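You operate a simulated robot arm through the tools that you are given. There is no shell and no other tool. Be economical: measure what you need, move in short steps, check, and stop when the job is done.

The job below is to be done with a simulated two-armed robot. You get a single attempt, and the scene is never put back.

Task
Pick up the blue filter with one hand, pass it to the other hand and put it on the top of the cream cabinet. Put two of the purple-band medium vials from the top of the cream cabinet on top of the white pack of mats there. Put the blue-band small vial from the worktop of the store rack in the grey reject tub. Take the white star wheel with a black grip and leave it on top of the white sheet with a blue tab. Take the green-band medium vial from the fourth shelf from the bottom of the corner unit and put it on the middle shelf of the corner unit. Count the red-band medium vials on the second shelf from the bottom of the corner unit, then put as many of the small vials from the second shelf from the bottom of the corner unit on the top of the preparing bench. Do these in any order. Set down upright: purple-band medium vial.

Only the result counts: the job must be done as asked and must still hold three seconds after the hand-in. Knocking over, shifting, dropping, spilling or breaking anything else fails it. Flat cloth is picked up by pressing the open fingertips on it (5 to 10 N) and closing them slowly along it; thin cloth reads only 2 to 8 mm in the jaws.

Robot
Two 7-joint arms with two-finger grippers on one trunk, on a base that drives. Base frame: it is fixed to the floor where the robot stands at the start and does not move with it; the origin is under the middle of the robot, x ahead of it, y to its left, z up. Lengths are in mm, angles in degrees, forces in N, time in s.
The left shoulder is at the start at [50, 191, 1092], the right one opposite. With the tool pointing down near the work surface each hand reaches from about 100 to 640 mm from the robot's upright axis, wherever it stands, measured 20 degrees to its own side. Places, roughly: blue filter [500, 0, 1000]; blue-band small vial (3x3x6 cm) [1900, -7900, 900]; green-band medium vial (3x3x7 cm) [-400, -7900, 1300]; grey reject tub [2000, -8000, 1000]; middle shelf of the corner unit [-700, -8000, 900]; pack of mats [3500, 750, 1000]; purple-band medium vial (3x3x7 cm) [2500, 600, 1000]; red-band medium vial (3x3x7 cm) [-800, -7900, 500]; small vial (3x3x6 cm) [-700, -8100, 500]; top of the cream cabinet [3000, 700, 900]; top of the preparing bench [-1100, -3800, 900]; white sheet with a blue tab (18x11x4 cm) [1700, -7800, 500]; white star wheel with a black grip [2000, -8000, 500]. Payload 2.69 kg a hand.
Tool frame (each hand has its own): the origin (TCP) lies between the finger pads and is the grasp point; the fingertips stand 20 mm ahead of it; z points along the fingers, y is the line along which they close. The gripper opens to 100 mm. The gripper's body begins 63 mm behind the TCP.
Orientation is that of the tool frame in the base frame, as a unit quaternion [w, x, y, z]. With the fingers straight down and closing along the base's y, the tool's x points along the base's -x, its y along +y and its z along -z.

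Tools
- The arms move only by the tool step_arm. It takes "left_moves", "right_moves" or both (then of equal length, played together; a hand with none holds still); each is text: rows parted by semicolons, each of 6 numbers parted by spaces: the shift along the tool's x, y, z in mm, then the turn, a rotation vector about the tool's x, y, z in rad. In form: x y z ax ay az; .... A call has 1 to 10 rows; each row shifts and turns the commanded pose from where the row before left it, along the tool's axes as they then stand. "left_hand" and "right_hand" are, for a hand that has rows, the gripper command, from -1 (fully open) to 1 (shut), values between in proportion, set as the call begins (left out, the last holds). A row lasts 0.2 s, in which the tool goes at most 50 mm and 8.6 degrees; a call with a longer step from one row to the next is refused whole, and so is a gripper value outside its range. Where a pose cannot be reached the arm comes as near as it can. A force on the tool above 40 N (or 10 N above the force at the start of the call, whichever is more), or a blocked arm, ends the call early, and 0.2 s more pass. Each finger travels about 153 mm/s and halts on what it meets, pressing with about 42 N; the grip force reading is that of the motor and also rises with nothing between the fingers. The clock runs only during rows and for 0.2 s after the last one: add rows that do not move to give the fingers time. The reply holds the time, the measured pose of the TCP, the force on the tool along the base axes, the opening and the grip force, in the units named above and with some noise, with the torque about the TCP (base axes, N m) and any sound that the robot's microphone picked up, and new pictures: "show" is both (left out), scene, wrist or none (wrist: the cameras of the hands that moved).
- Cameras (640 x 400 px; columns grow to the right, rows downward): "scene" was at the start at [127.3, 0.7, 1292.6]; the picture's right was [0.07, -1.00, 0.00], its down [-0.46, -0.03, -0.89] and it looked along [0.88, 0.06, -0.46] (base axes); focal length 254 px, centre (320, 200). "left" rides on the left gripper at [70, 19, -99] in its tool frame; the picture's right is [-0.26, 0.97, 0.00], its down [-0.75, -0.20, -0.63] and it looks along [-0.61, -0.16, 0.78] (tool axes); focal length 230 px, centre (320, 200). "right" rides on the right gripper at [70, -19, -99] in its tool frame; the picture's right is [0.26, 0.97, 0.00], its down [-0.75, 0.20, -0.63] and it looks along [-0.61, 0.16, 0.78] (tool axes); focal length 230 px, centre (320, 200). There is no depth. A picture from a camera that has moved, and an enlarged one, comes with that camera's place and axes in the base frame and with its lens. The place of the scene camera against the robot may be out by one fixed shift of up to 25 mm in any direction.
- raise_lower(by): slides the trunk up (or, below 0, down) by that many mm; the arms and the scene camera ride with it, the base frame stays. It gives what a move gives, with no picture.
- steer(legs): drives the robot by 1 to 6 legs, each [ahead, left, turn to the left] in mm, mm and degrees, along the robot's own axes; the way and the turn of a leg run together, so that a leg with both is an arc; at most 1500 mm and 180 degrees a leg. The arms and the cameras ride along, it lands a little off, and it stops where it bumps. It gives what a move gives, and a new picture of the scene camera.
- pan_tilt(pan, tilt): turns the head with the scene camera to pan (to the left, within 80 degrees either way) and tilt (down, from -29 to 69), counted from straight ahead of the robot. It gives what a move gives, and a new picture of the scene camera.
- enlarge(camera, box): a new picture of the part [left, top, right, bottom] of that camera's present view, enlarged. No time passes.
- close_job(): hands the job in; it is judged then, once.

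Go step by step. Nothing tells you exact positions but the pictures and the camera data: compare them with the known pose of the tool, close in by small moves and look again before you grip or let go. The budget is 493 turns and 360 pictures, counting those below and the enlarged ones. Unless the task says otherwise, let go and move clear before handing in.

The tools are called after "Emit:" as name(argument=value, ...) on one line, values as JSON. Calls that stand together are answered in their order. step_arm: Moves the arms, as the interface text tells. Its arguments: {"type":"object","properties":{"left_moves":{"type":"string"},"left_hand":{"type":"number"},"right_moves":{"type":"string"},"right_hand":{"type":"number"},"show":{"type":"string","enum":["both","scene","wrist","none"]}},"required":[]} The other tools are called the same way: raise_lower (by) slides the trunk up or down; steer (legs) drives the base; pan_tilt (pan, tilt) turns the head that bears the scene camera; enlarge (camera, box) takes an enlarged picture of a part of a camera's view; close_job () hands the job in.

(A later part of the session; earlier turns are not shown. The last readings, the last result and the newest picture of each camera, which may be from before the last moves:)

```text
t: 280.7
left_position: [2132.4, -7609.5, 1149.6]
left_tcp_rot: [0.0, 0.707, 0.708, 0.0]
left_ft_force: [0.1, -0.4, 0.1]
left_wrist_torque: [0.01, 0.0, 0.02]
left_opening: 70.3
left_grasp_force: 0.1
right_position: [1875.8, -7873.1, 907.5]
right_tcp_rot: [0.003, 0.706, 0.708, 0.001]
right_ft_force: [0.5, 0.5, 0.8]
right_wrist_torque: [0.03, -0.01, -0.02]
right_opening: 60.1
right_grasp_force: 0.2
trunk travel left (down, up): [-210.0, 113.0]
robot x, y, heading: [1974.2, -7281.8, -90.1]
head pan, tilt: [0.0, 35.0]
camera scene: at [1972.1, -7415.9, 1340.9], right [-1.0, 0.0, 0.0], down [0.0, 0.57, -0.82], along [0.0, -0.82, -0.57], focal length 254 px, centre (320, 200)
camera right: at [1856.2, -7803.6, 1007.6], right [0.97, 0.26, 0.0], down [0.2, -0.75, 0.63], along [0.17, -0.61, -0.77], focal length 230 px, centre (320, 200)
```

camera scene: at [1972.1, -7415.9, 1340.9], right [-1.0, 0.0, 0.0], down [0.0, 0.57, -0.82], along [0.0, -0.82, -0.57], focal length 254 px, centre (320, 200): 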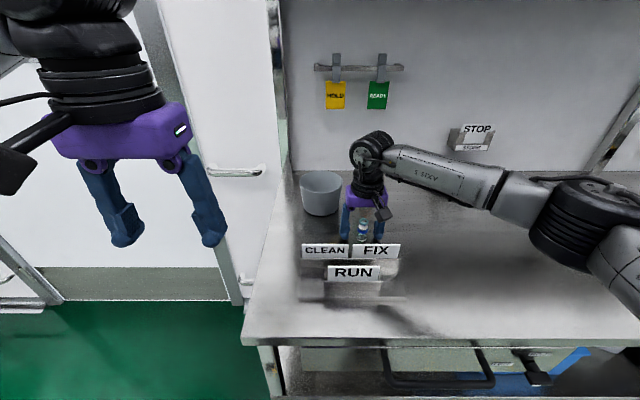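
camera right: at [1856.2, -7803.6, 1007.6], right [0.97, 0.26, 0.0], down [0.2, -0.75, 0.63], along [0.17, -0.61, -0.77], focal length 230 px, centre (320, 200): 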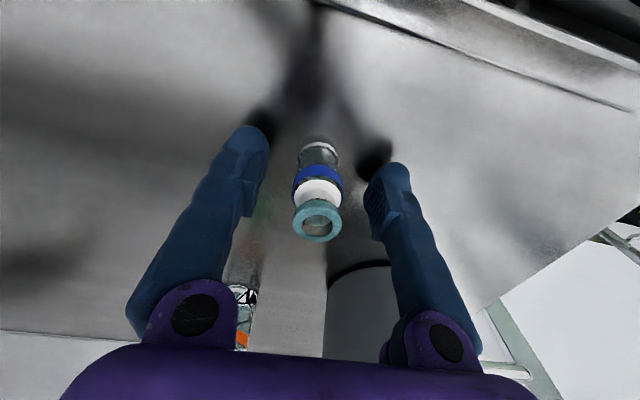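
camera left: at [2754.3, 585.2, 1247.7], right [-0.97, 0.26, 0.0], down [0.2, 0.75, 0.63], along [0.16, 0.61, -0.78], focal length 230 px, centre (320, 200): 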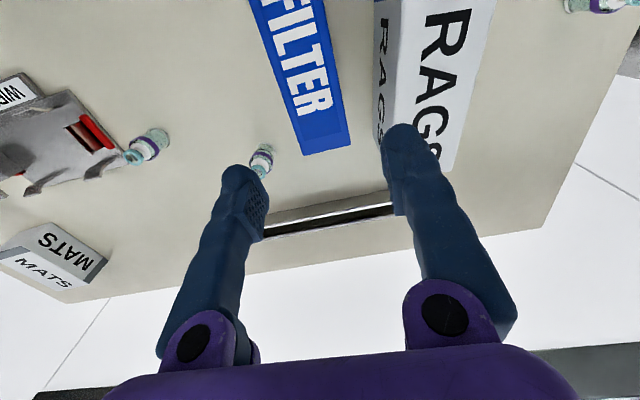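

Centred on the blue band. Close and lift.

Emit:
step_arm(right_moves="0 0 0 0 0 0; 0 0 0 0 0 0; 0 0 0 0 0 0", right_hand=1, show="none")

Emit:
step_arm(right_moves="0 0 -10 0 0 0; 0 0 -30 0 0 0; 0 0 -40 0 0 0; 0 0 -40 0 0 0; 0 0 -15 0 0 0; 0 0 0 0 0 0", show="wrist")

```text
t: 281.5
left_position: [2132.8, -7610.7, 1151.2]
left_tcp_rot: [0.001, 0.707, 0.708, -0.001]
left_ft_force: [0.3, -0.2, -0.4]
left_wrist_torque: [0.0, -0.01, 0.01]
left_opening: 70.1
left_grasp_force: 0.1
right_position: [1876.7, -7873.3, 908.5]
right_tcp_rot: [0.002, 0.706, 0.708, 0.0]
right_ft_force: [0.2, 0.8, -0.7]
right_wrist_torque: [-0.02, 0.02, 0.0]
right_opening: 18.1
right_grasp_force: 42.2
trunk travel left (down, up): [-210.0, 113.0]
robot x, y, heading: [1976.5, -7283.7, -90.1]
head pan, tilt: [0.0, 35.0]
```

```text
t: 282.9
left_position: [2133.1, -7610.2, 1150.5]
left_tcp_rot: [0.001, 0.707, 0.708, 0.0]
left_ft_force: [-0.6, 0.3, 0.1]
left_wrist_torque: [-0.02, -0.02, -0.03]
left_opening: 70.1
left_grasp_force: 0.1
right_position: [1874.9, -7872.0, 1042.3]
right_tcp_rot: [0.002, 0.706, 0.708, 0.001]
right_ft_force: [-0.2, -0.4, -0.6]
right_wrist_torque: [0.0, 0.0, 0.03]
right_opening: 17.8
right_grasp_force: 41.5
trunk travel left (down, up): [-210.0, 113.0]
robot x, y, heading: [1975.3, -7280.7, -89.7]
head pan, tilt: [0.0, 35.0]
camera right: at [1855.3, -7802.6, 1140.8], right [0.97, 0.26, 0.0], down [0.2, -0.75, 0.63], along [0.17, -0.61, -0.78], focal length 230 px, centre (320, 200)
```

right: 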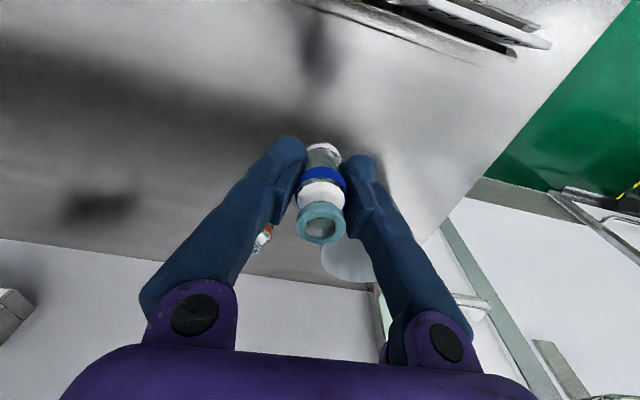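

The vial is held. The tub lies ~717 mm ahead, so I'll shift the base and tilt the hand to reach in.

Emit:
steer(legs=[[0, 105, 0]])

Emit:
step_arm(right_moves="0 -5 -10 0 -0.14 0; 0 -5 0 0 -0.14 0; 0 -5 0 0 -0.14 0; 0 -5 0 0 -0.14 0; 0 0 0 0 -0.14 0; 0 0 0 0 0 0")

```text
t: 284.5
left_position: [2236.7, -7608.9, 1149.7]
left_tcp_rot: [0.001, 0.706, 0.708, -0.001]
left_ft_force: [-0.4, 0.1, 0.4]
left_wrist_torque: [0.04, 0.0, -0.01]
left_opening: 69.9
left_grasp_force: 0.1
right_position: [1978.4, -7872.2, 1040.9]
right_tcp_rot: [0.002, 0.706, 0.708, 0.0]
right_ft_force: [0.0, 0.5, -0.2]
right_wrist_torque: [0.01, -0.04, -0.04]
right_opening: 18.0
right_grasp_force: 42.0
trunk travel left (down, up): [-210.0, 113.0]
robot x, y, heading: [2078.8, -7282.0, -90.1]
head pan, tilt: [0.0, 35.0]
camera scene: at [2075.6, -7415.7, 1340.9], right [-1.0, 0.0, 0.0], down [0.0, 0.57, -0.82], along [0.0, -0.82, -0.57], focal length 254 px, centre (320, 200)
```

scene: 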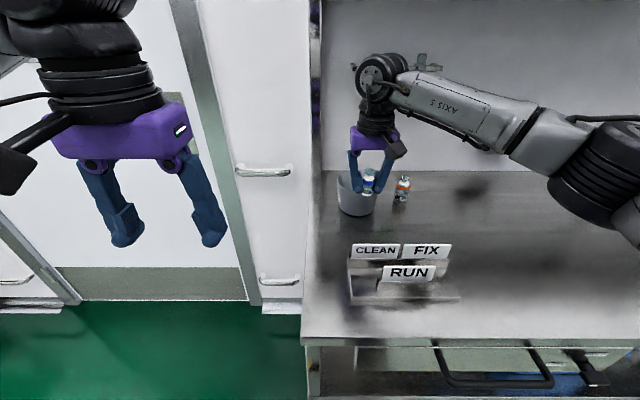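

```text
t: 285.9
left_position: [2235.2, -7609.6, 1150.2]
left_tcp_rot: [0.0, 0.706, 0.708, -0.001]
left_ft_force: [-0.2, 0.3, 0.1]
left_wrist_torque: [0.02, 0.01, 0.0]
left_opening: 70.0
left_grasp_force: 0.0
right_position: [1959.9, -7870.4, 1052.7]
right_tcp_rot: [0.245, 0.664, 0.664, -0.243]
right_ft_force: [-0.1, 1.3, -0.3]
right_wrist_torque: [0.02, 0.02, 0.0]
right_opening: 17.7
right_grasp_force: 42.3
trunk travel left (down, up): [-210.0, 113.0]
robot x, y, heading: [2077.2, -7281.6, -89.9]
head pan, tilt: [0.0, 35.0]
camera scene: at [2075.2, -7415.8, 1340.9], right [-1.0, 0.0, 0.0], down [0.0, 0.57, -0.82], along [0.0, -0.82, -0.57], focal length 254 px, centre (320, 200)
camera right: at [1939.1, -7755.0, 1081.6], right [0.97, 0.2, -0.16], down [0.2, -0.16, 0.97], along [0.17, -0.97, -0.2], focal length 230 px, centre (320, 200)
```

scene: 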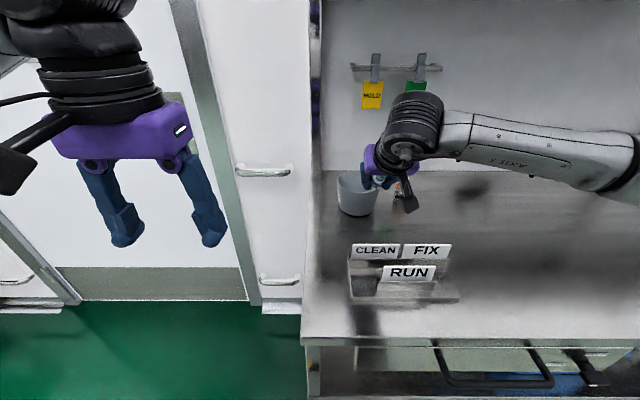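
right: 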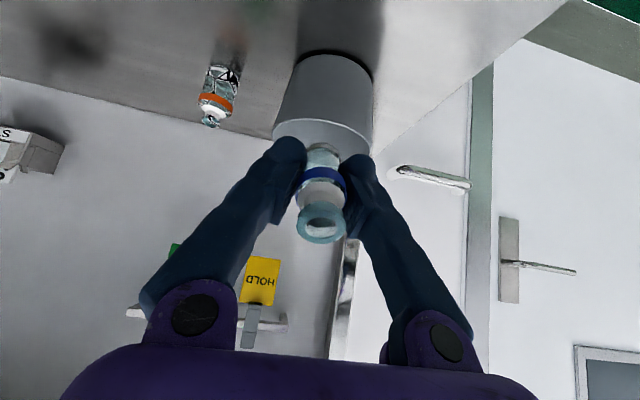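

The tub centre is at about (1967,-7995), rim z≈960. I'll move forward over it.

Emit:
step_arm(right_moves="-24.3 1.75 20.8 0 0 0; -24.3 1.75 20.8 0 0 0; -24.3 1.75 20.8 0 0 0; -24.3 1.75 20.8 0 0 0; 0 0 0 0 0 0")

```text
t: 287.1
left_position: [2234.6, -7607.5, 1150.5]
left_tcp_rot: [0.001, 0.706, 0.708, -0.001]
left_ft_force: [-0.1, 0.4, -0.9]
left_wrist_torque: [0.02, -0.02, 0.0]
left_opening: 69.9
left_grasp_force: 0.2
right_position: [1965.3, -7998.6, 1050.3]
right_tcp_rot: [0.245, 0.663, 0.665, -0.242]
right_ft_force: [0.1, 0.0, 0.1]
right_wrist_torque: [-0.02, 0.01, -0.01]
right_opening: 19.4
right_grasp_force: 42.0
trunk travel left (down, up): [-210.0, 113.0]
robot x, y, heading: [2080.6, -7285.2, -90.2]
head pan, tilt: [0.0, 35.0]
camera scene: at [2075.0, -7415.5, 1340.9], right [-1.0, 0.0, 0.0], down [0.0, 0.57, -0.82], along [0.0, -0.82, -0.57], focal length 254 px, centre (320, 200)
camera right: at [1945.2, -7882.6, 1080.9], right [0.97, 0.2, -0.16], down [0.2, -0.16, 0.97], along [0.17, -0.97, -0.2], focal length 230 px, centre (320, 200)
```

scene: 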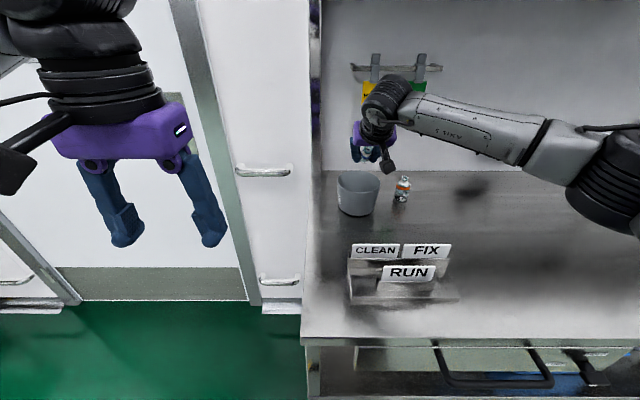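
right: 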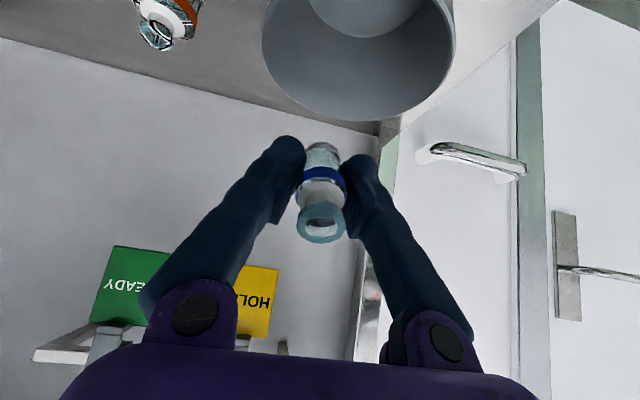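

The tub centre is nearer (1966,-8006). I'll lower the vial into it.

Emit:
step_arm(right_moves="-7.6 2 6.5 0 0 0; 17.9 0 20.9 0 0 0; 17.9 0 20.9 0 0 0; 17.9 0 20.9 0 0 0; 9 0 10.5 0 0 0; 0 0 0 0 0 0")

```text
t: 288.5
left_position: [2236.2, -7610.5, 1150.9]
left_tcp_rot: [0.001, 0.706, 0.708, 0.0]
left_ft_force: [-0.3, 0.0, -1.0]
left_wrist_torque: [-0.03, 0.02, 0.0]
left_opening: 70.0
left_grasp_force: 0.1
right_position: [1967.0, -8009.7, 954.7]
right_tcp_rot: [0.245, 0.663, 0.664, -0.242]
right_ft_force: [-0.3, 0.4, -0.3]
right_wrist_torque: [-0.02, -0.03, -0.01]
right_opening: 19.4
right_grasp_force: 41.7
trunk travel left (down, up): [-210.0, 113.0]
robot x, y, heading: [2077.5, -7281.6, -90.2]
head pan, tilt: [0.0, 35.0]
camera scene: at [2075.2, -7415.7, 1340.9], right [-1.0, 0.0, 0.0], down [0.0, 0.57, -0.82], along [0.0, -0.82, -0.57], focal length 254 px, centre (320, 200)
camera right: at [1947.5, -7893.1, 984.8], right [0.97, 0.2, -0.16], down [0.2, -0.17, 0.97], along [0.17, -0.97, -0.2], focal length 230 px, centre (320, 200)
```

scene: 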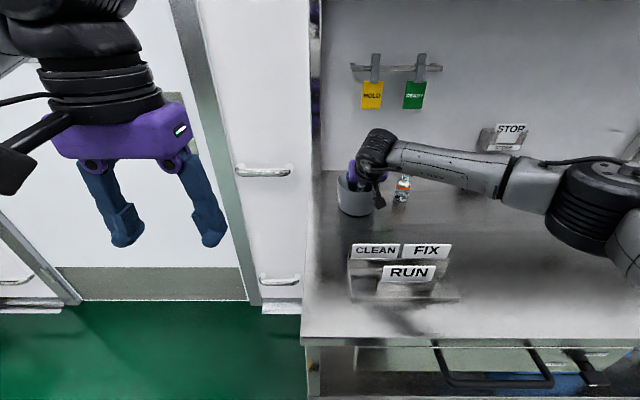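
right: 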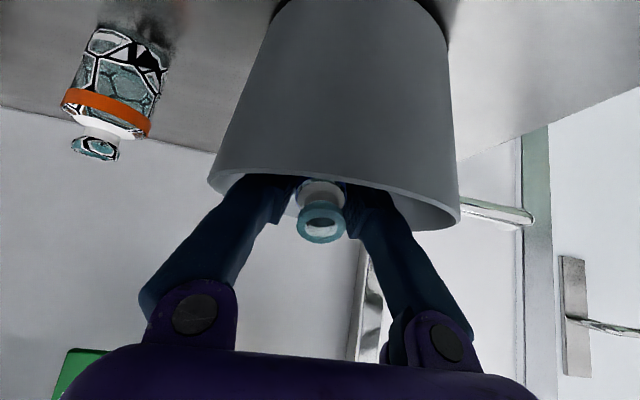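

The vial is inside the rim. A bit lower, then release.

Emit:
step_arm(right_moves="4 0 4.5 0 0 0; 4 0 4.5 0 0 0; 0 0 0 0 0 0", show="none")

Emit:
step_arm(right_moves="0 0 0 0 0 0; 0 0 0 0 0 0; 0 0 -20 0 0 0; 0 0 -40 0 0 0; 0 0 -40 0 0 0; 0 0 -30 0 0 0; 0 0 0 0 0 0", right_hand=0.1)

```text
t: 289.3
left_position: [2236.2, -7609.4, 1150.5]
left_tcp_rot: [0.0, 0.707, 0.707, -0.001]
left_ft_force: [-0.2, -0.9, 1.1]
left_wrist_torque: [0.02, -0.01, 0.0]
left_opening: 70.1
left_grasp_force: 0.2
right_position: [1968.7, -8010.4, 942.7]
right_tcp_rot: [0.244, 0.663, 0.665, -0.242]
right_ft_force: [0.3, -0.1, -0.2]
right_wrist_torque: [0.02, 0.02, -0.01]
right_opening: 19.2
right_grasp_force: 41.9
trunk travel left (down, up): [-210.0, 113.0]
robot x, y, heading: [2080.0, -7279.6, -90.3]
head pan, tilt: [0.0, 35.0]
```

```text
t: 290.9
left_position: [2236.2, -7608.9, 1150.6]
left_tcp_rot: [0.001, 0.706, 0.708, -0.001]
left_ft_force: [-0.1, -0.6, 0.1]
left_wrist_torque: [-0.05, 0.02, 0.02]
left_opening: 70.3
left_grasp_force: 0.1
right_position: [1966.6, -7925.9, 1042.6]
right_tcp_rot: [0.244, 0.663, 0.665, -0.241]
right_ft_force: [0.5, -0.2, -0.2]
right_wrist_torque: [-0.03, -0.01, -0.02]
right_opening: 45.2
right_grasp_force: 0.1
trunk travel left (down, up): [-210.0, 113.0]
robot x, y, heading: [2081.2, -7281.4, -89.8]
head pan, tilt: [0.0, 35.0]
camera scene: at [2075.2, -7415.9, 1340.8], right [-1.0, 0.0, 0.0], down [0.0, 0.57, -0.82], along [0.0, -0.82, -0.57], focal length 254 px, centre (320, 200)
camera right: at [1946.7, -7808.2, 1072.5], right [0.97, 0.2, -0.16], down [0.2, -0.17, 0.97], along [0.17, -0.97, -0.2], focal length 230 px, centre (320, 200)
```

scene: 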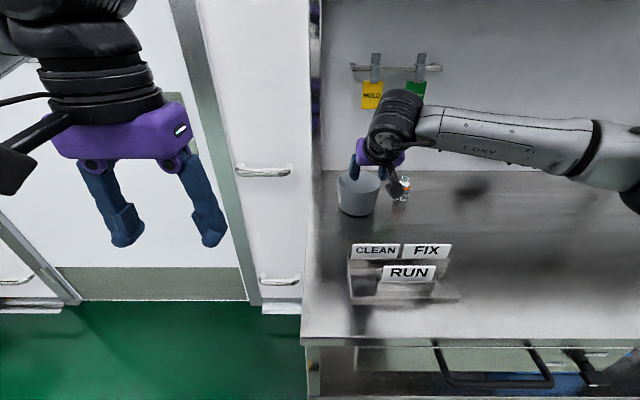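
right: 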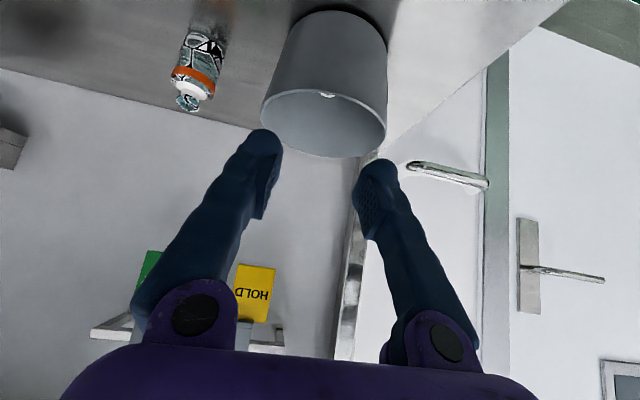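

The vial is in the tub. I'll withdraw and look at the lower shelf for the star wheel and the sheet.

Emit:
step_arm(right_moves="38 0 -32.5 0 0 0; 38 0 -32.5 0 0 0; 38 0 -32.5 0 0 0; 38 0 -32.5 0 0 0; 38 0 -32.5 0 0 0", show="none")

Emit:
steer(legs=[[-450, -60, 0]])

Emit:
raise_lower(by=-200)

Emit:
pan_tilt(pan=0, tilt=30)

```text
t: 292.1
left_position: [2234.8, -7608.8, 1150.6]
left_tcp_rot: [0.001, 0.707, 0.708, 0.0]
left_ft_force: [0.5, -1.2, -0.3]
left_wrist_torque: [0.0, -0.01, 0.01]
left_opening: 69.8
left_grasp_force: 0.0
right_position: [1967.3, -7671.5, 1044.2]
right_tcp_rot: [0.244, 0.664, 0.664, -0.243]
right_ft_force: [1.1, 1.3, 0.3]
right_wrist_torque: [0.0, 0.01, -0.03]
right_opening: 45.0
right_grasp_force: 0.0
trunk travel left (down, up): [-210.0, 113.0]
robot x, y, heading: [2080.7, -7284.9, -90.1]
head pan, tilt: [0.0, 35.0]
```

```text
t: 294.9
left_position: [2175.2, -7154.0, 1151.1]
left_tcp_rot: [0.001, 0.706, 0.708, -0.001]
left_ft_force: [-0.4, -1.0, 0.0]
left_wrist_torque: [-0.01, -0.02, 0.0]
left_opening: 70.0
left_grasp_force: 0.1
right_position: [1907.5, -7216.4, 1043.3]
right_tcp_rot: [0.245, 0.662, 0.665, -0.243]
right_ft_force: [0.2, 0.3, -0.1]
right_wrist_torque: [-0.01, 0.03, 0.0]
right_opening: 45.0
right_grasp_force: 0.1
trunk travel left (down, up): [-210.0, 113.0]
robot x, y, heading: [2017.9, -6826.4, -89.8]
head pan, tilt: [0.0, 35.0]
camera scene: at [2014.4, -6959.9, 1341.0], right [-1.0, 0.0, 0.0], down [0.0, 0.57, -0.82], along [0.0, -0.82, -0.57], focal length 254 px, centre (320, 200)
```

scene: 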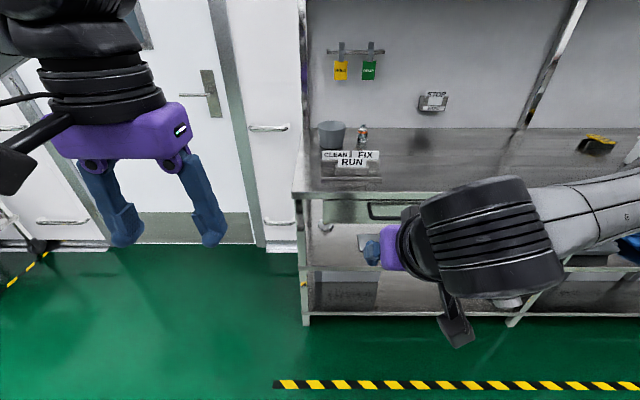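

```text
t: 297.0
left_position: [2174.8, -7153.1, 951.5]
left_tcp_rot: [0.0, 0.706, 0.708, -0.001]
left_ft_force: [0.2, 0.2, 0.5]
left_wrist_torque: [-0.03, 0.02, 0.0]
left_opening: 70.1
left_grasp_force: 0.1
right_position: [1907.7, -7216.3, 842.9]
right_tcp_rot: [0.245, 0.663, 0.664, -0.242]
right_ft_force: [0.6, 0.1, -0.4]
right_wrist_torque: [-0.01, -0.01, -0.01]
right_opening: 45.0
right_grasp_force: 0.0
trunk travel left (down, up): [-10.0, 313.0]
robot x, y, heading: [2018.1, -6828.8, -90.1]
head pan, tilt: [0.0, 35.0]
```

```text
t: 297.7
left_position: [2176.8, -7154.2, 949.8]
left_tcp_rot: [0.001, 0.706, 0.708, 0.0]
left_ft_force: [-0.2, -0.3, 0.2]
left_wrist_torque: [-0.04, 0.0, -0.01]
left_opening: 69.9
left_grasp_force: 0.1
right_position: [1907.9, -7216.0, 843.6]
right_tcp_rot: [0.244, 0.663, 0.664, -0.243]
right_ft_force: [0.2, 0.2, 1.2]
right_wrist_torque: [0.03, 0.0, 0.02]
right_opening: 45.1
right_grasp_force: 0.0
trunk travel left (down, up): [-10.0, 313.0]
robot x, y, heading: [2017.1, -6827.9, -90.0]
head pan, tilt: [0.0, 30.0]
camera scene: at [2014.5, -6962.7, 1148.7], right [-1.0, 0.0, 0.0], down [0.0, 0.5, -0.87], along [0.0, -0.87, -0.5], focal length 254 px, centre (320, 200)
```

scene: 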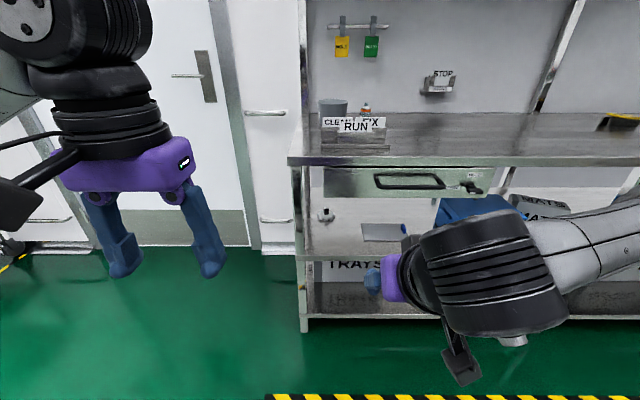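

Emit:
enlarge(camera="scene", box=[290, 150, 450, 270])

```text
3.33 times, centred on (370, 210) of scene
camera zoom: at [2014.5, -6962.7, 1148.7], right [-1.0, 0.0, 0.0], down [0.0, 0.5, -0.87], along [0.0, -0.87, -0.5], focal length 848 px, centre (153, 167)
```

zoom: 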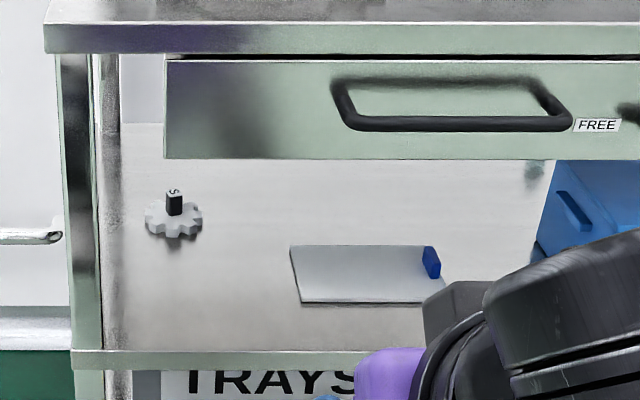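

The star wheel's black grip is near (1986,-7866), grip z≈535–573. The sheet lies at x 1675–1845, y -7833..-7724, and the shelf at z≈513 sits under a drawer at z≈744. To slip in horizontally I need the wrist camera on top, so I'll test rolling the right hand 180°.

Emit:
step_arm(right_moves="0 0 0 0 0 0.149; 0 0 0 0 0 0.149; 0 0 0 0 0 0.149; 0 0 0 0 0 0.149; 0 0 0 0 0 0.149; 0 0 0 0 0 0.149; 0 0 0 0 0 0.149", show="none")

Emit:
step_arm(right_moves="0 0 0 0 0 0.149; 0 0 0 0 0 0.149; 0 0 0 0 0 0.149; 0 0 0 0 0 0.149; 0 0 0 0 0 0.149; 0 0 0 0 0 0.149; 0 0 0 0 0 0.149", show="none")

Emit:
step_arm(right_moves="0 0 0 0 0 0.149; 0 0 0 0 0 0.149; 0 0 0 0 0 0.149; 0 0 0 0 0 0.149; 0 0 0 0 0 0.149; 0 0 0 0 0 0.149; 0 0 0 0 0 0.149; 0 0 0 0 0 0")

```text
t: 299.3
left_position: [2176.3, -7154.8, 950.1]
left_tcp_rot: [0.002, 0.706, 0.708, -0.001]
left_ft_force: [1.1, 0.1, 0.4]
left_wrist_torque: [0.02, 0.0, 0.05]
left_opening: 70.1
left_grasp_force: 0.1
right_position: [1907.6, -7216.8, 843.1]
right_tcp_rot: [0.333, 0.907, 0.245, -0.086]
right_ft_force: [0.7, 0.3, 0.3]
right_wrist_torque: [0.0, 0.02, -0.01]
right_opening: 44.9
right_grasp_force: 0.0
trunk travel left (down, up): [-10.0, 313.0]
robot x, y, heading: [2017.0, -6827.8, -89.8]
head pan, tilt: [0.0, 30.0]
```

```text
t: 300.9
left_position: [2176.1, -7153.9, 950.6]
left_tcp_rot: [0.0, 0.705, 0.709, 0.0]
left_ft_force: [0.1, 0.0, -0.1]
left_wrist_torque: [0.02, -0.02, 0.02]
left_opening: 70.2
left_grasp_force: 0.1
right_position: [1907.5, -7216.8, 844.2]
right_tcp_rot: [0.332, 0.908, -0.238, 0.09]
right_ft_force: [0.3, 0.4, -0.2]
right_wrist_torque: [0.04, -0.02, -0.01]
right_opening: 44.9
right_grasp_force: 0.1
trunk travel left (down, up): [-10.0, 313.0]
robot x, y, heading: [2018.1, -6825.5, -90.0]
head pan, tilt: [0.0, 30.0]
```

```text
t: 302.7
left_position: [2174.3, -7154.2, 949.4]
left_tcp_rot: [0.0, 0.705, 0.709, 0.0]
left_ft_force: [0.4, -0.2, 0.4]
left_wrist_torque: [0.02, 0.0, -0.04]
left_opening: 70.2
left_grasp_force: 0.1
right_position: [1908.1, -7218.0, 842.8]
right_tcp_rot: [0.243, 0.668, -0.659, 0.244]
right_ft_force: [-0.4, 0.5, -0.9]
right_wrist_torque: [0.04, 0.0, -0.01]
right_opening: 45.1
right_grasp_force: 0.1
trunk travel left (down, up): [-10.0, 313.0]
robot x, y, heading: [2018.5, -6827.9, -90.0]
head pan, tilt: [0.0, 30.0]
camera scene: at [2014.5, -6962.7, 1148.7], right [-1.0, 0.0, 0.0], down [0.0, 0.5, -0.87], along [0.0, -0.87, -0.5], focal length 254 px, centre (320, 200)
camera right: at [1925.4, -7206.7, 963.7], right [-0.96, -0.21, 0.17], down [-0.21, 0.98, 0.0], along [-0.17, -0.04, -0.99], focal length 230 px, centre (320, 200)
```

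scene: 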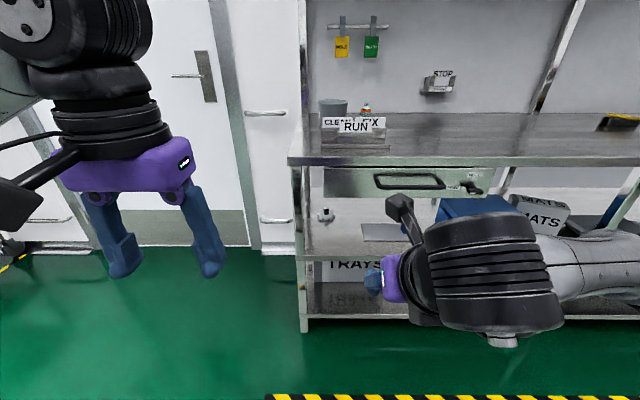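
right: 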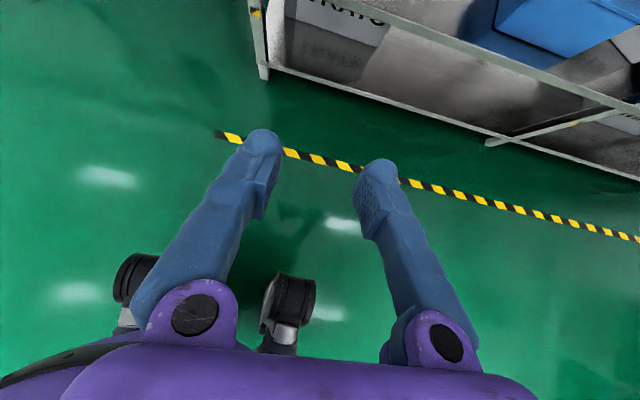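

The roll works and the camera is now on top. Next I'll tilt the tool nearly horizontal and lower it to shelf height.

Emit:
step_arm(right_moves="0 0 0 0 0.1375 0; 0 0 0 0 0.1375 0; 0 0 0 0 0.1375 0; 0 0 0 0 0.1375 0; -44 -16 14.2 0 0 0; -44 -16 14.2 0 0 0; -44 -16 14.2 0 0 0; -44 -16 14.2 0 0 0; -44 -16 14.2 0 0 0; 0 0 0 0 0 0", right_hand=-0.2)

```text
t: 304.9
left_position: [2174.4, -7154.9, 951.3]
left_tcp_rot: [0.0, 0.706, 0.708, -0.001]
left_ft_force: [-0.1, 0.2, 0.6]
left_wrist_torque: [0.0, 0.02, -0.03]
left_opening: 70.1
left_grasp_force: 0.1
right_position: [2006.5, -7237.2, 608.8]
right_tcp_rot: [0.414, 0.577, -0.569, 0.415]
right_ft_force: [0.1, -1.0, -0.5]
right_wrist_torque: [-0.03, -0.01, 0.01]
right_opening: 60.1
right_grasp_force: 0.0
right hand out of reach, approached as far as the arm can: row 2, 3, 4
trunk travel left (down, up): [-10.0, 313.0]
robot x, y, heading: [2016.0, -6826.6, -90.0]
head pan, tilt: [0.0, 30.0]
camera scene: at [2014.5, -6962.8, 1148.7], right [-1.0, 0.0, 0.0], down [0.0, 0.5, -0.87], along [0.0, -0.87, -0.5], focal length 254 px, centre (320, 200)
camera right: at [2023.2, -7164.8, 705.4], right [-0.96, -0.09, 0.25], down [-0.21, 0.83, -0.52], along [-0.16, -0.55, -0.82], focal length 230 px, centre (320, 200)
```

scene: 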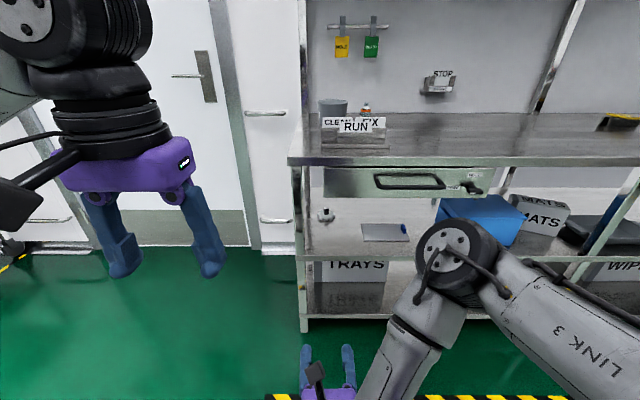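
right: 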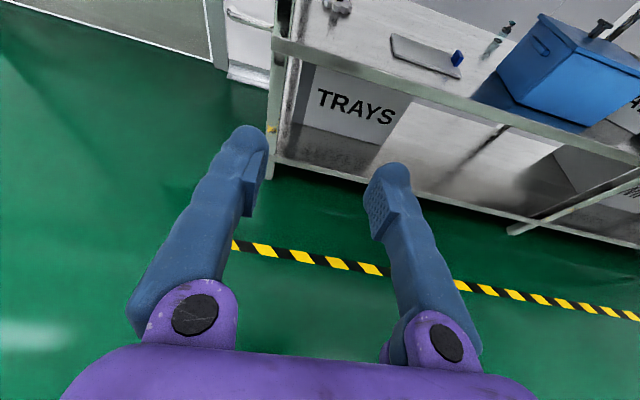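

The hand is level and low. I'll extend the arm now so the elbow stays behind, and insert later by driving the base.

Emit:
step_arm(right_moves="13.1 4 40.4 0 0 0; 13.1 4 40.4 0 0 0; 13.1 4 40.4 0 0 0; 13.1 4 40.4 0 0 0; 13.1 4 40.4 0 0 0; 13.1 0 40.4 0 0 0; 0 0 0 0 0 0")

```text
t: 306.5
left_position: [2176.2, -7154.3, 951.5]
left_tcp_rot: [0.001, 0.706, 0.708, 0.0]
left_ft_force: [0.1, -0.1, -0.3]
left_wrist_torque: [-0.01, -0.04, 0.0]
left_opening: 70.1
left_grasp_force: 0.0
right_position: [1989.8, -7493.8, 608.0]
right_tcp_rot: [0.412, 0.578, -0.568, 0.416]
right_ft_force: [-0.6, -0.5, 0.9]
right_wrist_torque: [0.02, 0.05, 0.0]
right_opening: 60.1
right_grasp_force: 0.1
trunk travel left (down, up): [-10.0, 313.0]
robot x, y, heading: [2018.2, -6824.4, -89.4]
head pan, tilt: [0.0, 30.0]
camera scene: at [2014.5, -6962.7, 1148.7], right [-1.0, 0.0, 0.0], down [0.0, 0.5, -0.87], along [0.0, -0.87, -0.5], focal length 254 px, centre (320, 200)
camera right: at [2007.3, -7421.3, 706.6], right [-0.96, -0.09, 0.25], down [-0.21, 0.83, -0.51], along [-0.16, -0.55, -0.82], focal length 230 px, centre (320, 200)
```

scene: 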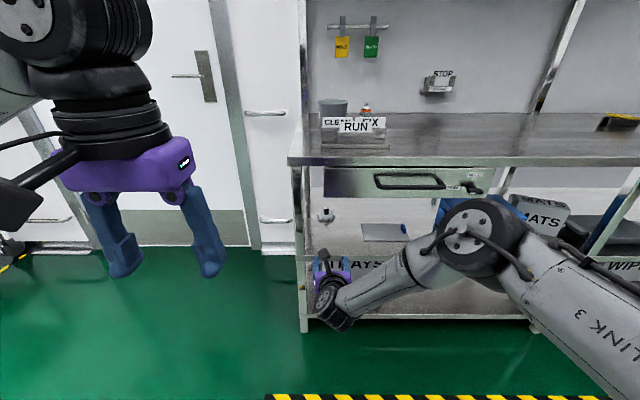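
right: 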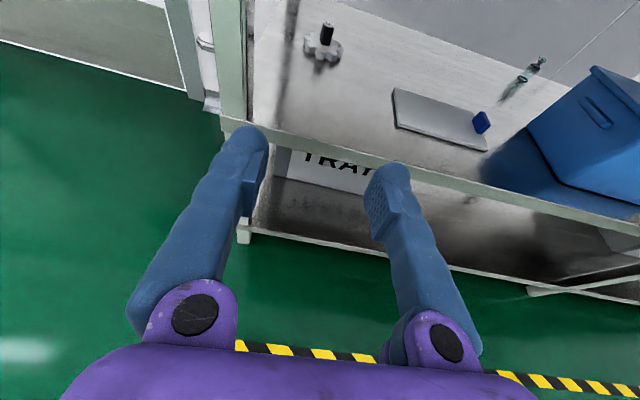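

I'll straighten the arm further so the forearm stays clear of the worktop edge.

Emit:
step_arm(right_moves="6.2 0 19 0 0 0; 6.2 0 19 0 0 0; 6.2 0 19 0 0 0; 6.2 0 19 0 0 0; 0 0 0 0 0 0")

```text
t: 307.7
left_position: [2175.1, -7153.4, 949.9]
left_tcp_rot: [0.0, 0.706, 0.708, -0.001]
left_ft_force: [-0.2, -0.1, 0.3]
left_wrist_torque: [-0.01, -0.02, -0.04]
left_opening: 70.3
left_grasp_force: 0.0
right_position: [1991.9, -7571.3, 610.6]
right_tcp_rot: [0.413, 0.578, -0.568, 0.416]
right_ft_force: [-0.4, -0.7, 0.5]
right_wrist_torque: [-0.02, 0.0, 0.01]
right_opening: 59.9
right_grasp_force: 0.0
trunk travel left (down, up): [-10.0, 313.0]
robot x, y, heading: [2015.6, -6823.3, -89.8]
head pan, tilt: [0.0, 30.0]
camera scene: at [2014.5, -6962.7, 1148.7], right [-1.0, 0.0, 0.0], down [0.0, 0.5, -0.87], along [0.0, -0.87, -0.5], focal length 254 px, centre (320, 200)
camera right: at [2008.4, -7498.8, 706.7], right [-0.96, -0.09, 0.25], down [-0.21, 0.83, -0.51], along [-0.16, -0.55, -0.82], focal length 230 px, centre (320, 200)
```

scene: 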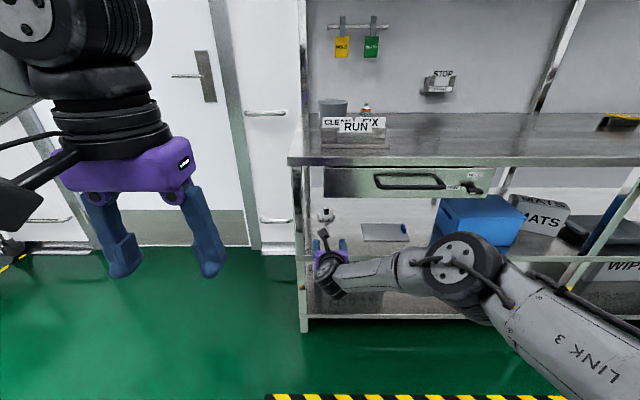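
right: 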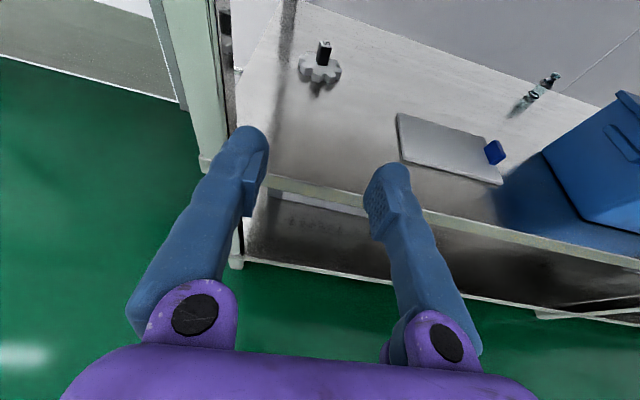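

Emit:
step_arm(right_moves="6.2 0 19 0 0 0; 6.2 0 19 0 0 0; 6.2 0 19 0 0 0; 0 0 0 0 0 0")

```text
t: 308.7
left_position: [2175.6, -7153.4, 951.0]
left_tcp_rot: [0.0, 0.706, 0.709, 0.0]
left_ft_force: [-0.6, 0.8, -0.5]
left_wrist_torque: [-0.01, 0.0, 0.01]
left_opening: 69.9
left_grasp_force: 0.0
right_position: [1994.6, -7617.9, 619.3]
right_tcp_rot: [0.413, 0.578, -0.568, 0.416]
right_ft_force: [-0.3, 0.5, 0.1]
right_wrist_torque: [-0.01, 0.01, 0.0]
right_opening: 60.1
right_grasp_force: 0.1
right hand out of reach, approached as far as the arm can: row 3
trunk travel left (down, up): [-10.0, 313.0]
robot x, y, heading: [2018.6, -6827.6, -89.9]
head pan, tilt: [0.0, 30.0]
camera scene: at [2014.5, -6962.7, 1148.7], right [-1.0, 0.0, 0.0], down [0.0, 0.5, -0.87], along [0.0, -0.87, -0.5], focal length 254 px, centre (320, 200)
camera right: at [2012.1, -7544.9, 717.1], right [-0.96, -0.09, 0.25], down [-0.21, 0.83, -0.51], along [-0.16, -0.55, -0.82], focal length 230 px, centre (320, 200)
```

scene: 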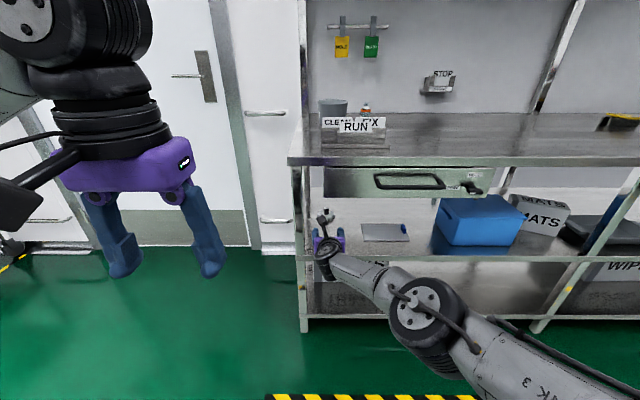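
right: 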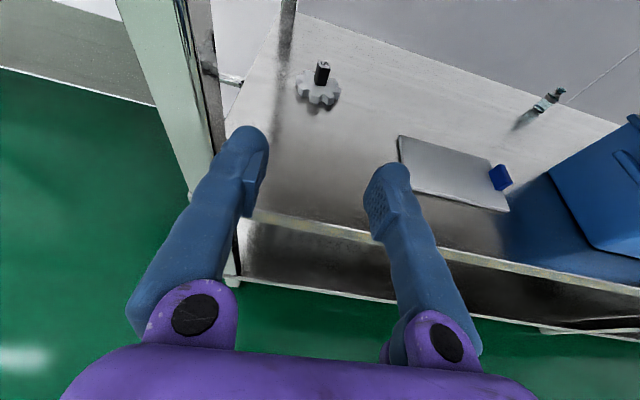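

The wheel grip is at about (1995,-7862) and the sheet centre at about (1780,-7776). I'll lower the hand to z≈575 before entering under the drawer.

Emit:
step_arm(right_moves="-15 0 -5 0 0 0; -15 0 -2 0 0 0; -16 0 0 0 0 0; 0 0 0 0 0 0")

```text
t: 309.7
left_position: [2175.2, -7154.5, 951.4]
left_tcp_rot: [0.001, 0.706, 0.708, -0.001]
left_ft_force: [0.4, 0.2, 0.3]
left_wrist_torque: [-0.05, -0.02, -0.01]
left_opening: 69.9
left_grasp_force: 0.1
right_position: [1993.5, -7595.3, 579.7]
right_tcp_rot: [0.413, 0.577, -0.568, 0.416]
right_ft_force: [0.5, -0.7, -0.3]
right_wrist_torque: [0.0, 0.01, 0.01]
right_opening: 60.2
right_grasp_force: 0.1
trunk travel left (down, up): [-10.0, 313.0]
robot x, y, heading: [2018.7, -6829.0, -89.7]
head pan, tilt: [0.0, 30.0]
camera scene: at [2014.5, -6962.7, 1148.7], right [-1.0, 0.0, 0.0], down [0.0, 0.5, -0.87], along [0.0, -0.87, -0.5], focal length 254 px, centre (320, 200)
camera right: at [2010.8, -7523.8, 676.8], right [-0.96, -0.09, 0.25], down [-0.21, 0.83, -0.51], along [-0.16, -0.55, -0.82], focal length 230 px, centre (320, 200)
```

scene: 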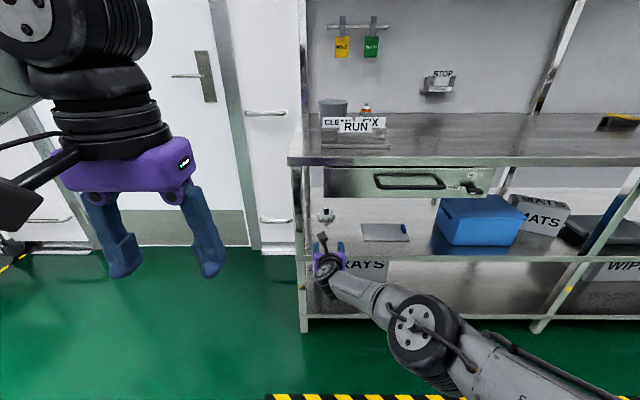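
right: 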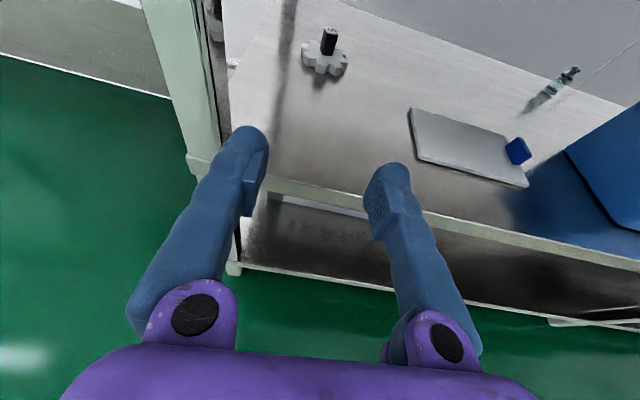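

I'll shift slightly away from the left post and drive in by 215 mm.

Emit:
step_arm(right_moves="0 9 0 0 0 0; 0 0 0 0 0 0", show="none")

Emit:
steer(legs=[[130, 0, 0]])

Emit:
enlarge(camera="right", box=[0, 0, 640, 400])

```text
t: 310.3
left_position: [2175.1, -7153.9, 950.1]
left_tcp_rot: [0.001, 0.705, 0.709, 0.0]
left_ft_force: [0.1, 0.0, -0.4]
left_wrist_torque: [-0.01, 0.01, -0.01]
left_opening: 69.8
left_grasp_force: 0.0
right_position: [1986.0, -7596.8, 579.0]
right_tcp_rot: [0.413, 0.577, -0.568, 0.416]
right_ft_force: [0.3, -0.2, -0.7]
right_wrist_torque: [-0.01, 0.02, -0.02]
right_opening: 60.3
right_grasp_force: 0.0
trunk travel left (down, up): [-10.0, 313.0]
robot x, y, heading: [2019.2, -6826.8, -89.7]
head pan, tilt: [0.0, 30.0]
```

```text
t: 311.6
left_position: [2175.6, -7283.9, 950.8]
left_tcp_rot: [0.001, 0.706, 0.708, -0.001]
left_ft_force: [-0.2, 0.2, 0.3]
left_wrist_torque: [0.01, -0.01, 0.0]
left_opening: 70.0
left_grasp_force: 0.1
right_position: [1985.8, -7727.1, 580.0]
right_tcp_rot: [0.413, 0.577, -0.569, 0.415]
right_ft_force: [-0.5, -0.1, 0.1]
right_wrist_torque: [0.02, 0.0, -0.01]
right_opening: 60.0
right_grasp_force: 0.2
trunk travel left (down, up): [-10.0, 313.0]
robot x, y, heading: [2024.0, -6955.4, -89.9]
head pan, tilt: [0.0, 30.0]
camera scene: at [2014.9, -7092.3, 1148.6], right [-1.0, 0.0, 0.0], down [0.0, 0.5, -0.87], along [0.0, -0.87, -0.5], focal length 254 px, centre (320, 200)
```

scene: 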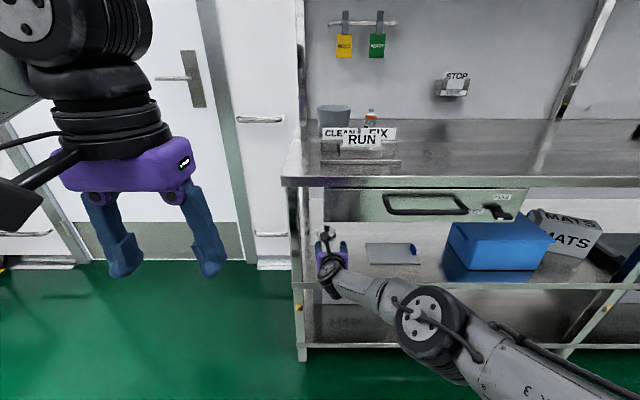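

```text
1.00 times, centred on (320, 200) of right (not enlarged: the box is as wide or as high as the picture)
camera zoom: at [2002.8, -7654.5, 676.5], right [-0.96, -0.09, 0.25], down [-0.21, 0.83, -0.51], along [-0.16, -0.55, -0.82], focal length 230 px, centre (320, 200)
```

zoom: 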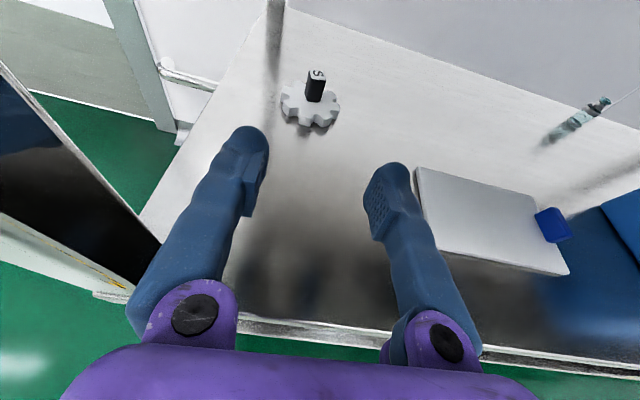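

The grip is at (1996,-7866), top z≈563. I'll drive 120 mm more and then align.

Emit:
steer(legs=[[122, 0, 0]])

Emit:
step_arm(right_moves="0 -5 0 0 0 0; 0 -5 0 0 0 0; 0 0 0 0 0 0")

```text
t: 312.8
left_position: [2176.3, -7407.1, 950.4]
left_tcp_rot: [0.0, 0.707, 0.707, 0.0]
left_ft_force: [0.6, 0.3, 0.0]
left_wrist_torque: [-0.01, -0.01, -0.01]
left_opening: 69.6
left_grasp_force: 0.0
right_position: [1984.8, -7848.6, 579.8]
right_tcp_rot: [0.413, 0.577, -0.569, 0.415]
right_ft_force: [-0.3, 0.4, 0.6]
right_wrist_torque: [0.0, 0.01, 0.03]
right_opening: 60.0
right_grasp_force: 0.0
trunk travel left (down, up): [-10.0, 313.0]
robot x, y, heading: [2017.7, -7074.3, -90.0]
head pan, tilt: [0.0, 30.0]
camera scene: at [2015.0, -7214.6, 1148.6], right [-1.0, 0.0, 0.0], down [0.0, 0.5, -0.87], along [0.0, -0.87, -0.5], focal length 254 px, centre (320, 200)
```

scene: 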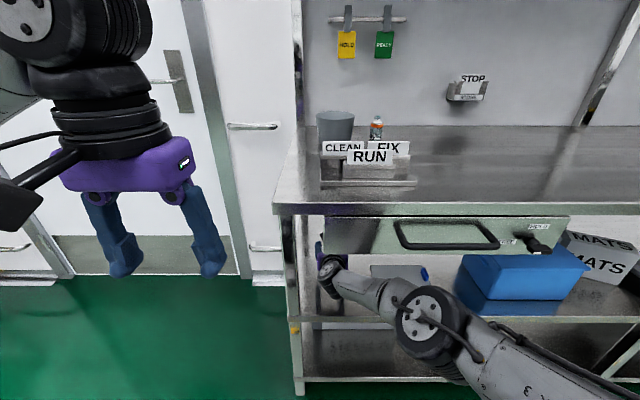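

```text
t: 313.6
left_position: [2175.5, -7405.9, 950.8]
left_tcp_rot: [0.001, 0.707, 0.707, -0.001]
left_ft_force: [0.3, 0.8, -0.9]
left_wrist_torque: [0.01, 0.0, 0.03]
left_opening: 70.1
left_grasp_force: 0.1
right_position: [1992.9, -7847.5, 580.3]
right_tcp_rot: [0.413, 0.577, -0.568, 0.416]
right_ft_force: [0.3, 0.6, -0.3]
right_wrist_torque: [-0.02, -0.02, -0.02]
right_opening: 60.0
right_grasp_force: 0.1
trunk travel left (down, up): [-10.0, 313.0]
robot x, y, heading: [2020.7, -7077.1, -89.9]
head pan, tilt: [0.0, 30.0]
camera scene: at [2014.9, -7214.4, 1148.7], right [-1.0, 0.0, 0.0], down [0.0, 0.5, -0.87], along [0.0, -0.87, -0.5], focal length 254 px, centre (320, 200)
camera right: at [2010.2, -7775.2, 676.9], right [-0.96, -0.09, 0.25], down [-0.21, 0.83, -0.51], along [-0.16, -0.55, -0.82], focal length 230 px, centre (320, 200)
```

scene: 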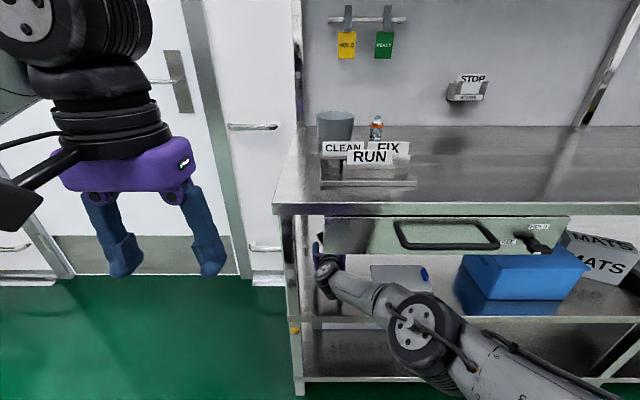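
right: 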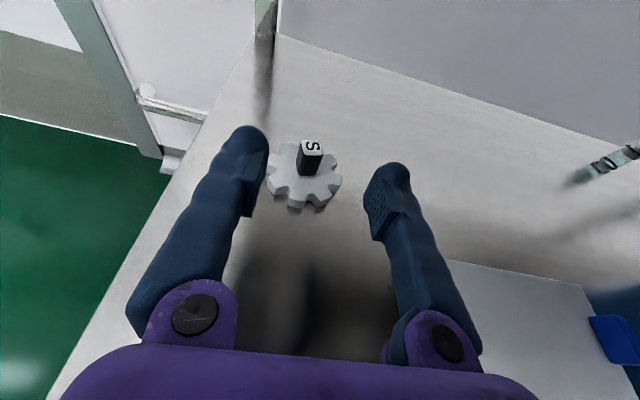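

Triangulating two views puts the shelf lower (z≈475) and the wheel further in, at about (1993,-7928) with its grip at z 493–529. I'll lower the hand, then look again.

Emit:
step_arm(right_moves="-18 0 6 0 0 0; -18 0 6 0 0 0; -18 0 6 0 0 0; 0 0 0 0 0 0", show="wrist")

```text
t: 314.6
left_position: [2176.1, -7405.5, 950.9]
left_tcp_rot: [0.0, 0.708, 0.707, 0.0]
left_ft_force: [-0.4, 0.1, -0.6]
left_wrist_torque: [0.0, -0.01, 0.03]
left_opening: 70.0
left_grasp_force: 0.1
right_position: [1982.4, -7831.0, 547.2]
right_tcp_rot: [0.413, 0.577, -0.569, 0.415]
right_ft_force: [0.1, -0.7, 0.6]
right_wrist_torque: [0.01, 0.04, -0.03]
right_opening: 60.1
right_grasp_force: 0.0
right hand out of reach, approached as far as the arm can: row 1, 2, 3
trunk travel left (down, up): [-10.0, 313.0]
robot x, y, heading: [2018.0, -7080.3, -89.8]
head pan, tilt: [0.0, 30.0]
camera right: at [2000.2, -7758.8, 643.4], right [-0.96, -0.09, 0.25], down [-0.21, 0.83, -0.51], along [-0.16, -0.55, -0.82], focal length 230 px, centre (320, 200)
```

right: 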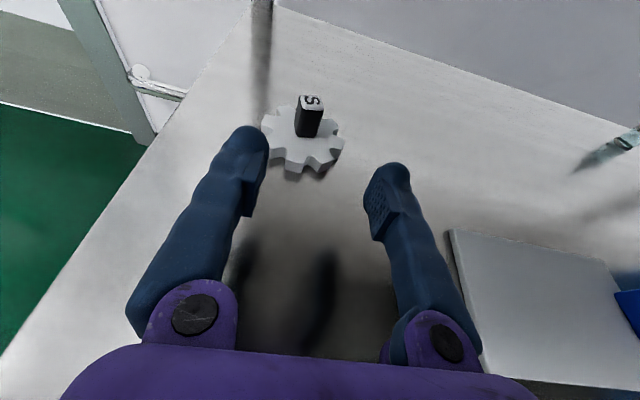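

Emit:
steer(legs=[[55, 0, 0]])

Emit:
step_arm(right_moves="0 -8 0 0 0 0; -10 0 -5 0 0 0; 0 0 0 0 0 0", show="wrist")

```text
t: 315.6
left_position: [2174.5, -7460.9, 949.4]
left_tcp_rot: [0.001, 0.707, 0.707, -0.001]
left_ft_force: [0.4, -0.4, -0.4]
left_wrist_torque: [0.01, -0.03, -0.02]
left_opening: 70.1
left_grasp_force: 0.0
right_position: [1985.2, -7886.0, 546.4]
right_tcp_rot: [0.413, 0.578, -0.569, 0.415]
right_ft_force: [0.7, -0.4, -0.2]
right_wrist_torque: [-0.03, 0.0, -0.03]
right_opening: 60.1
right_grasp_force: 0.1
trunk travel left (down, up): [-10.0, 313.0]
robot x, y, heading: [2019.1, -7134.9, -89.7]
head pan, tilt: [0.0, 30.0]
camera scene: at [2015.1, -7269.8, 1148.6], right [-1.0, 0.0, 0.0], down [0.0, 0.5, -0.87], along [0.0, -0.87, -0.5], focal length 254 px, centre (320, 200)
```

scene: 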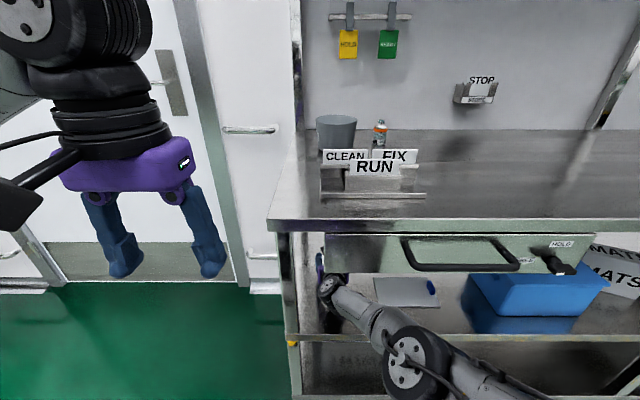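

```text
t: 316.4
left_position: [2175.4, -7462.6, 950.3]
left_tcp_rot: [0.002, 0.707, 0.707, 0.0]
left_ft_force: [1.2, -0.9, 0.5]
left_wrist_torque: [-0.02, 0.0, 0.02]
left_opening: 70.0
left_grasp_force: 0.1
right_position: [1990.4, -7877.7, 539.1]
right_tcp_rot: [0.413, 0.577, -0.57, 0.414]
right_ft_force: [-1.3, -0.4, 0.3]
right_wrist_torque: [0.0, 0.0, 0.01]
right_opening: 60.3
right_grasp_force: 0.1
right hand out of reach, approached as far as the arm can: row 1
trunk travel left (down, up): [-10.0, 313.0]
robot x, y, heading: [2020.1, -7133.1, -90.0]
head pan, tilt: [0.0, 30.0]
camera right: at [2007.4, -7806.3, 636.7], right [-0.96, -0.09, 0.25], down [-0.21, 0.83, -0.51], along [-0.16, -0.55, -0.82], focal length 230 px, centre (320, 200)
```

right: 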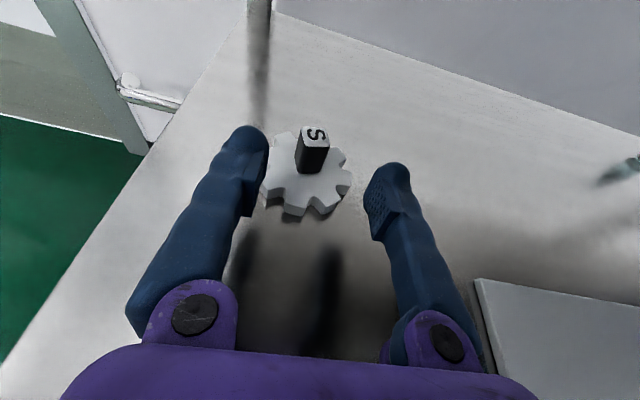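

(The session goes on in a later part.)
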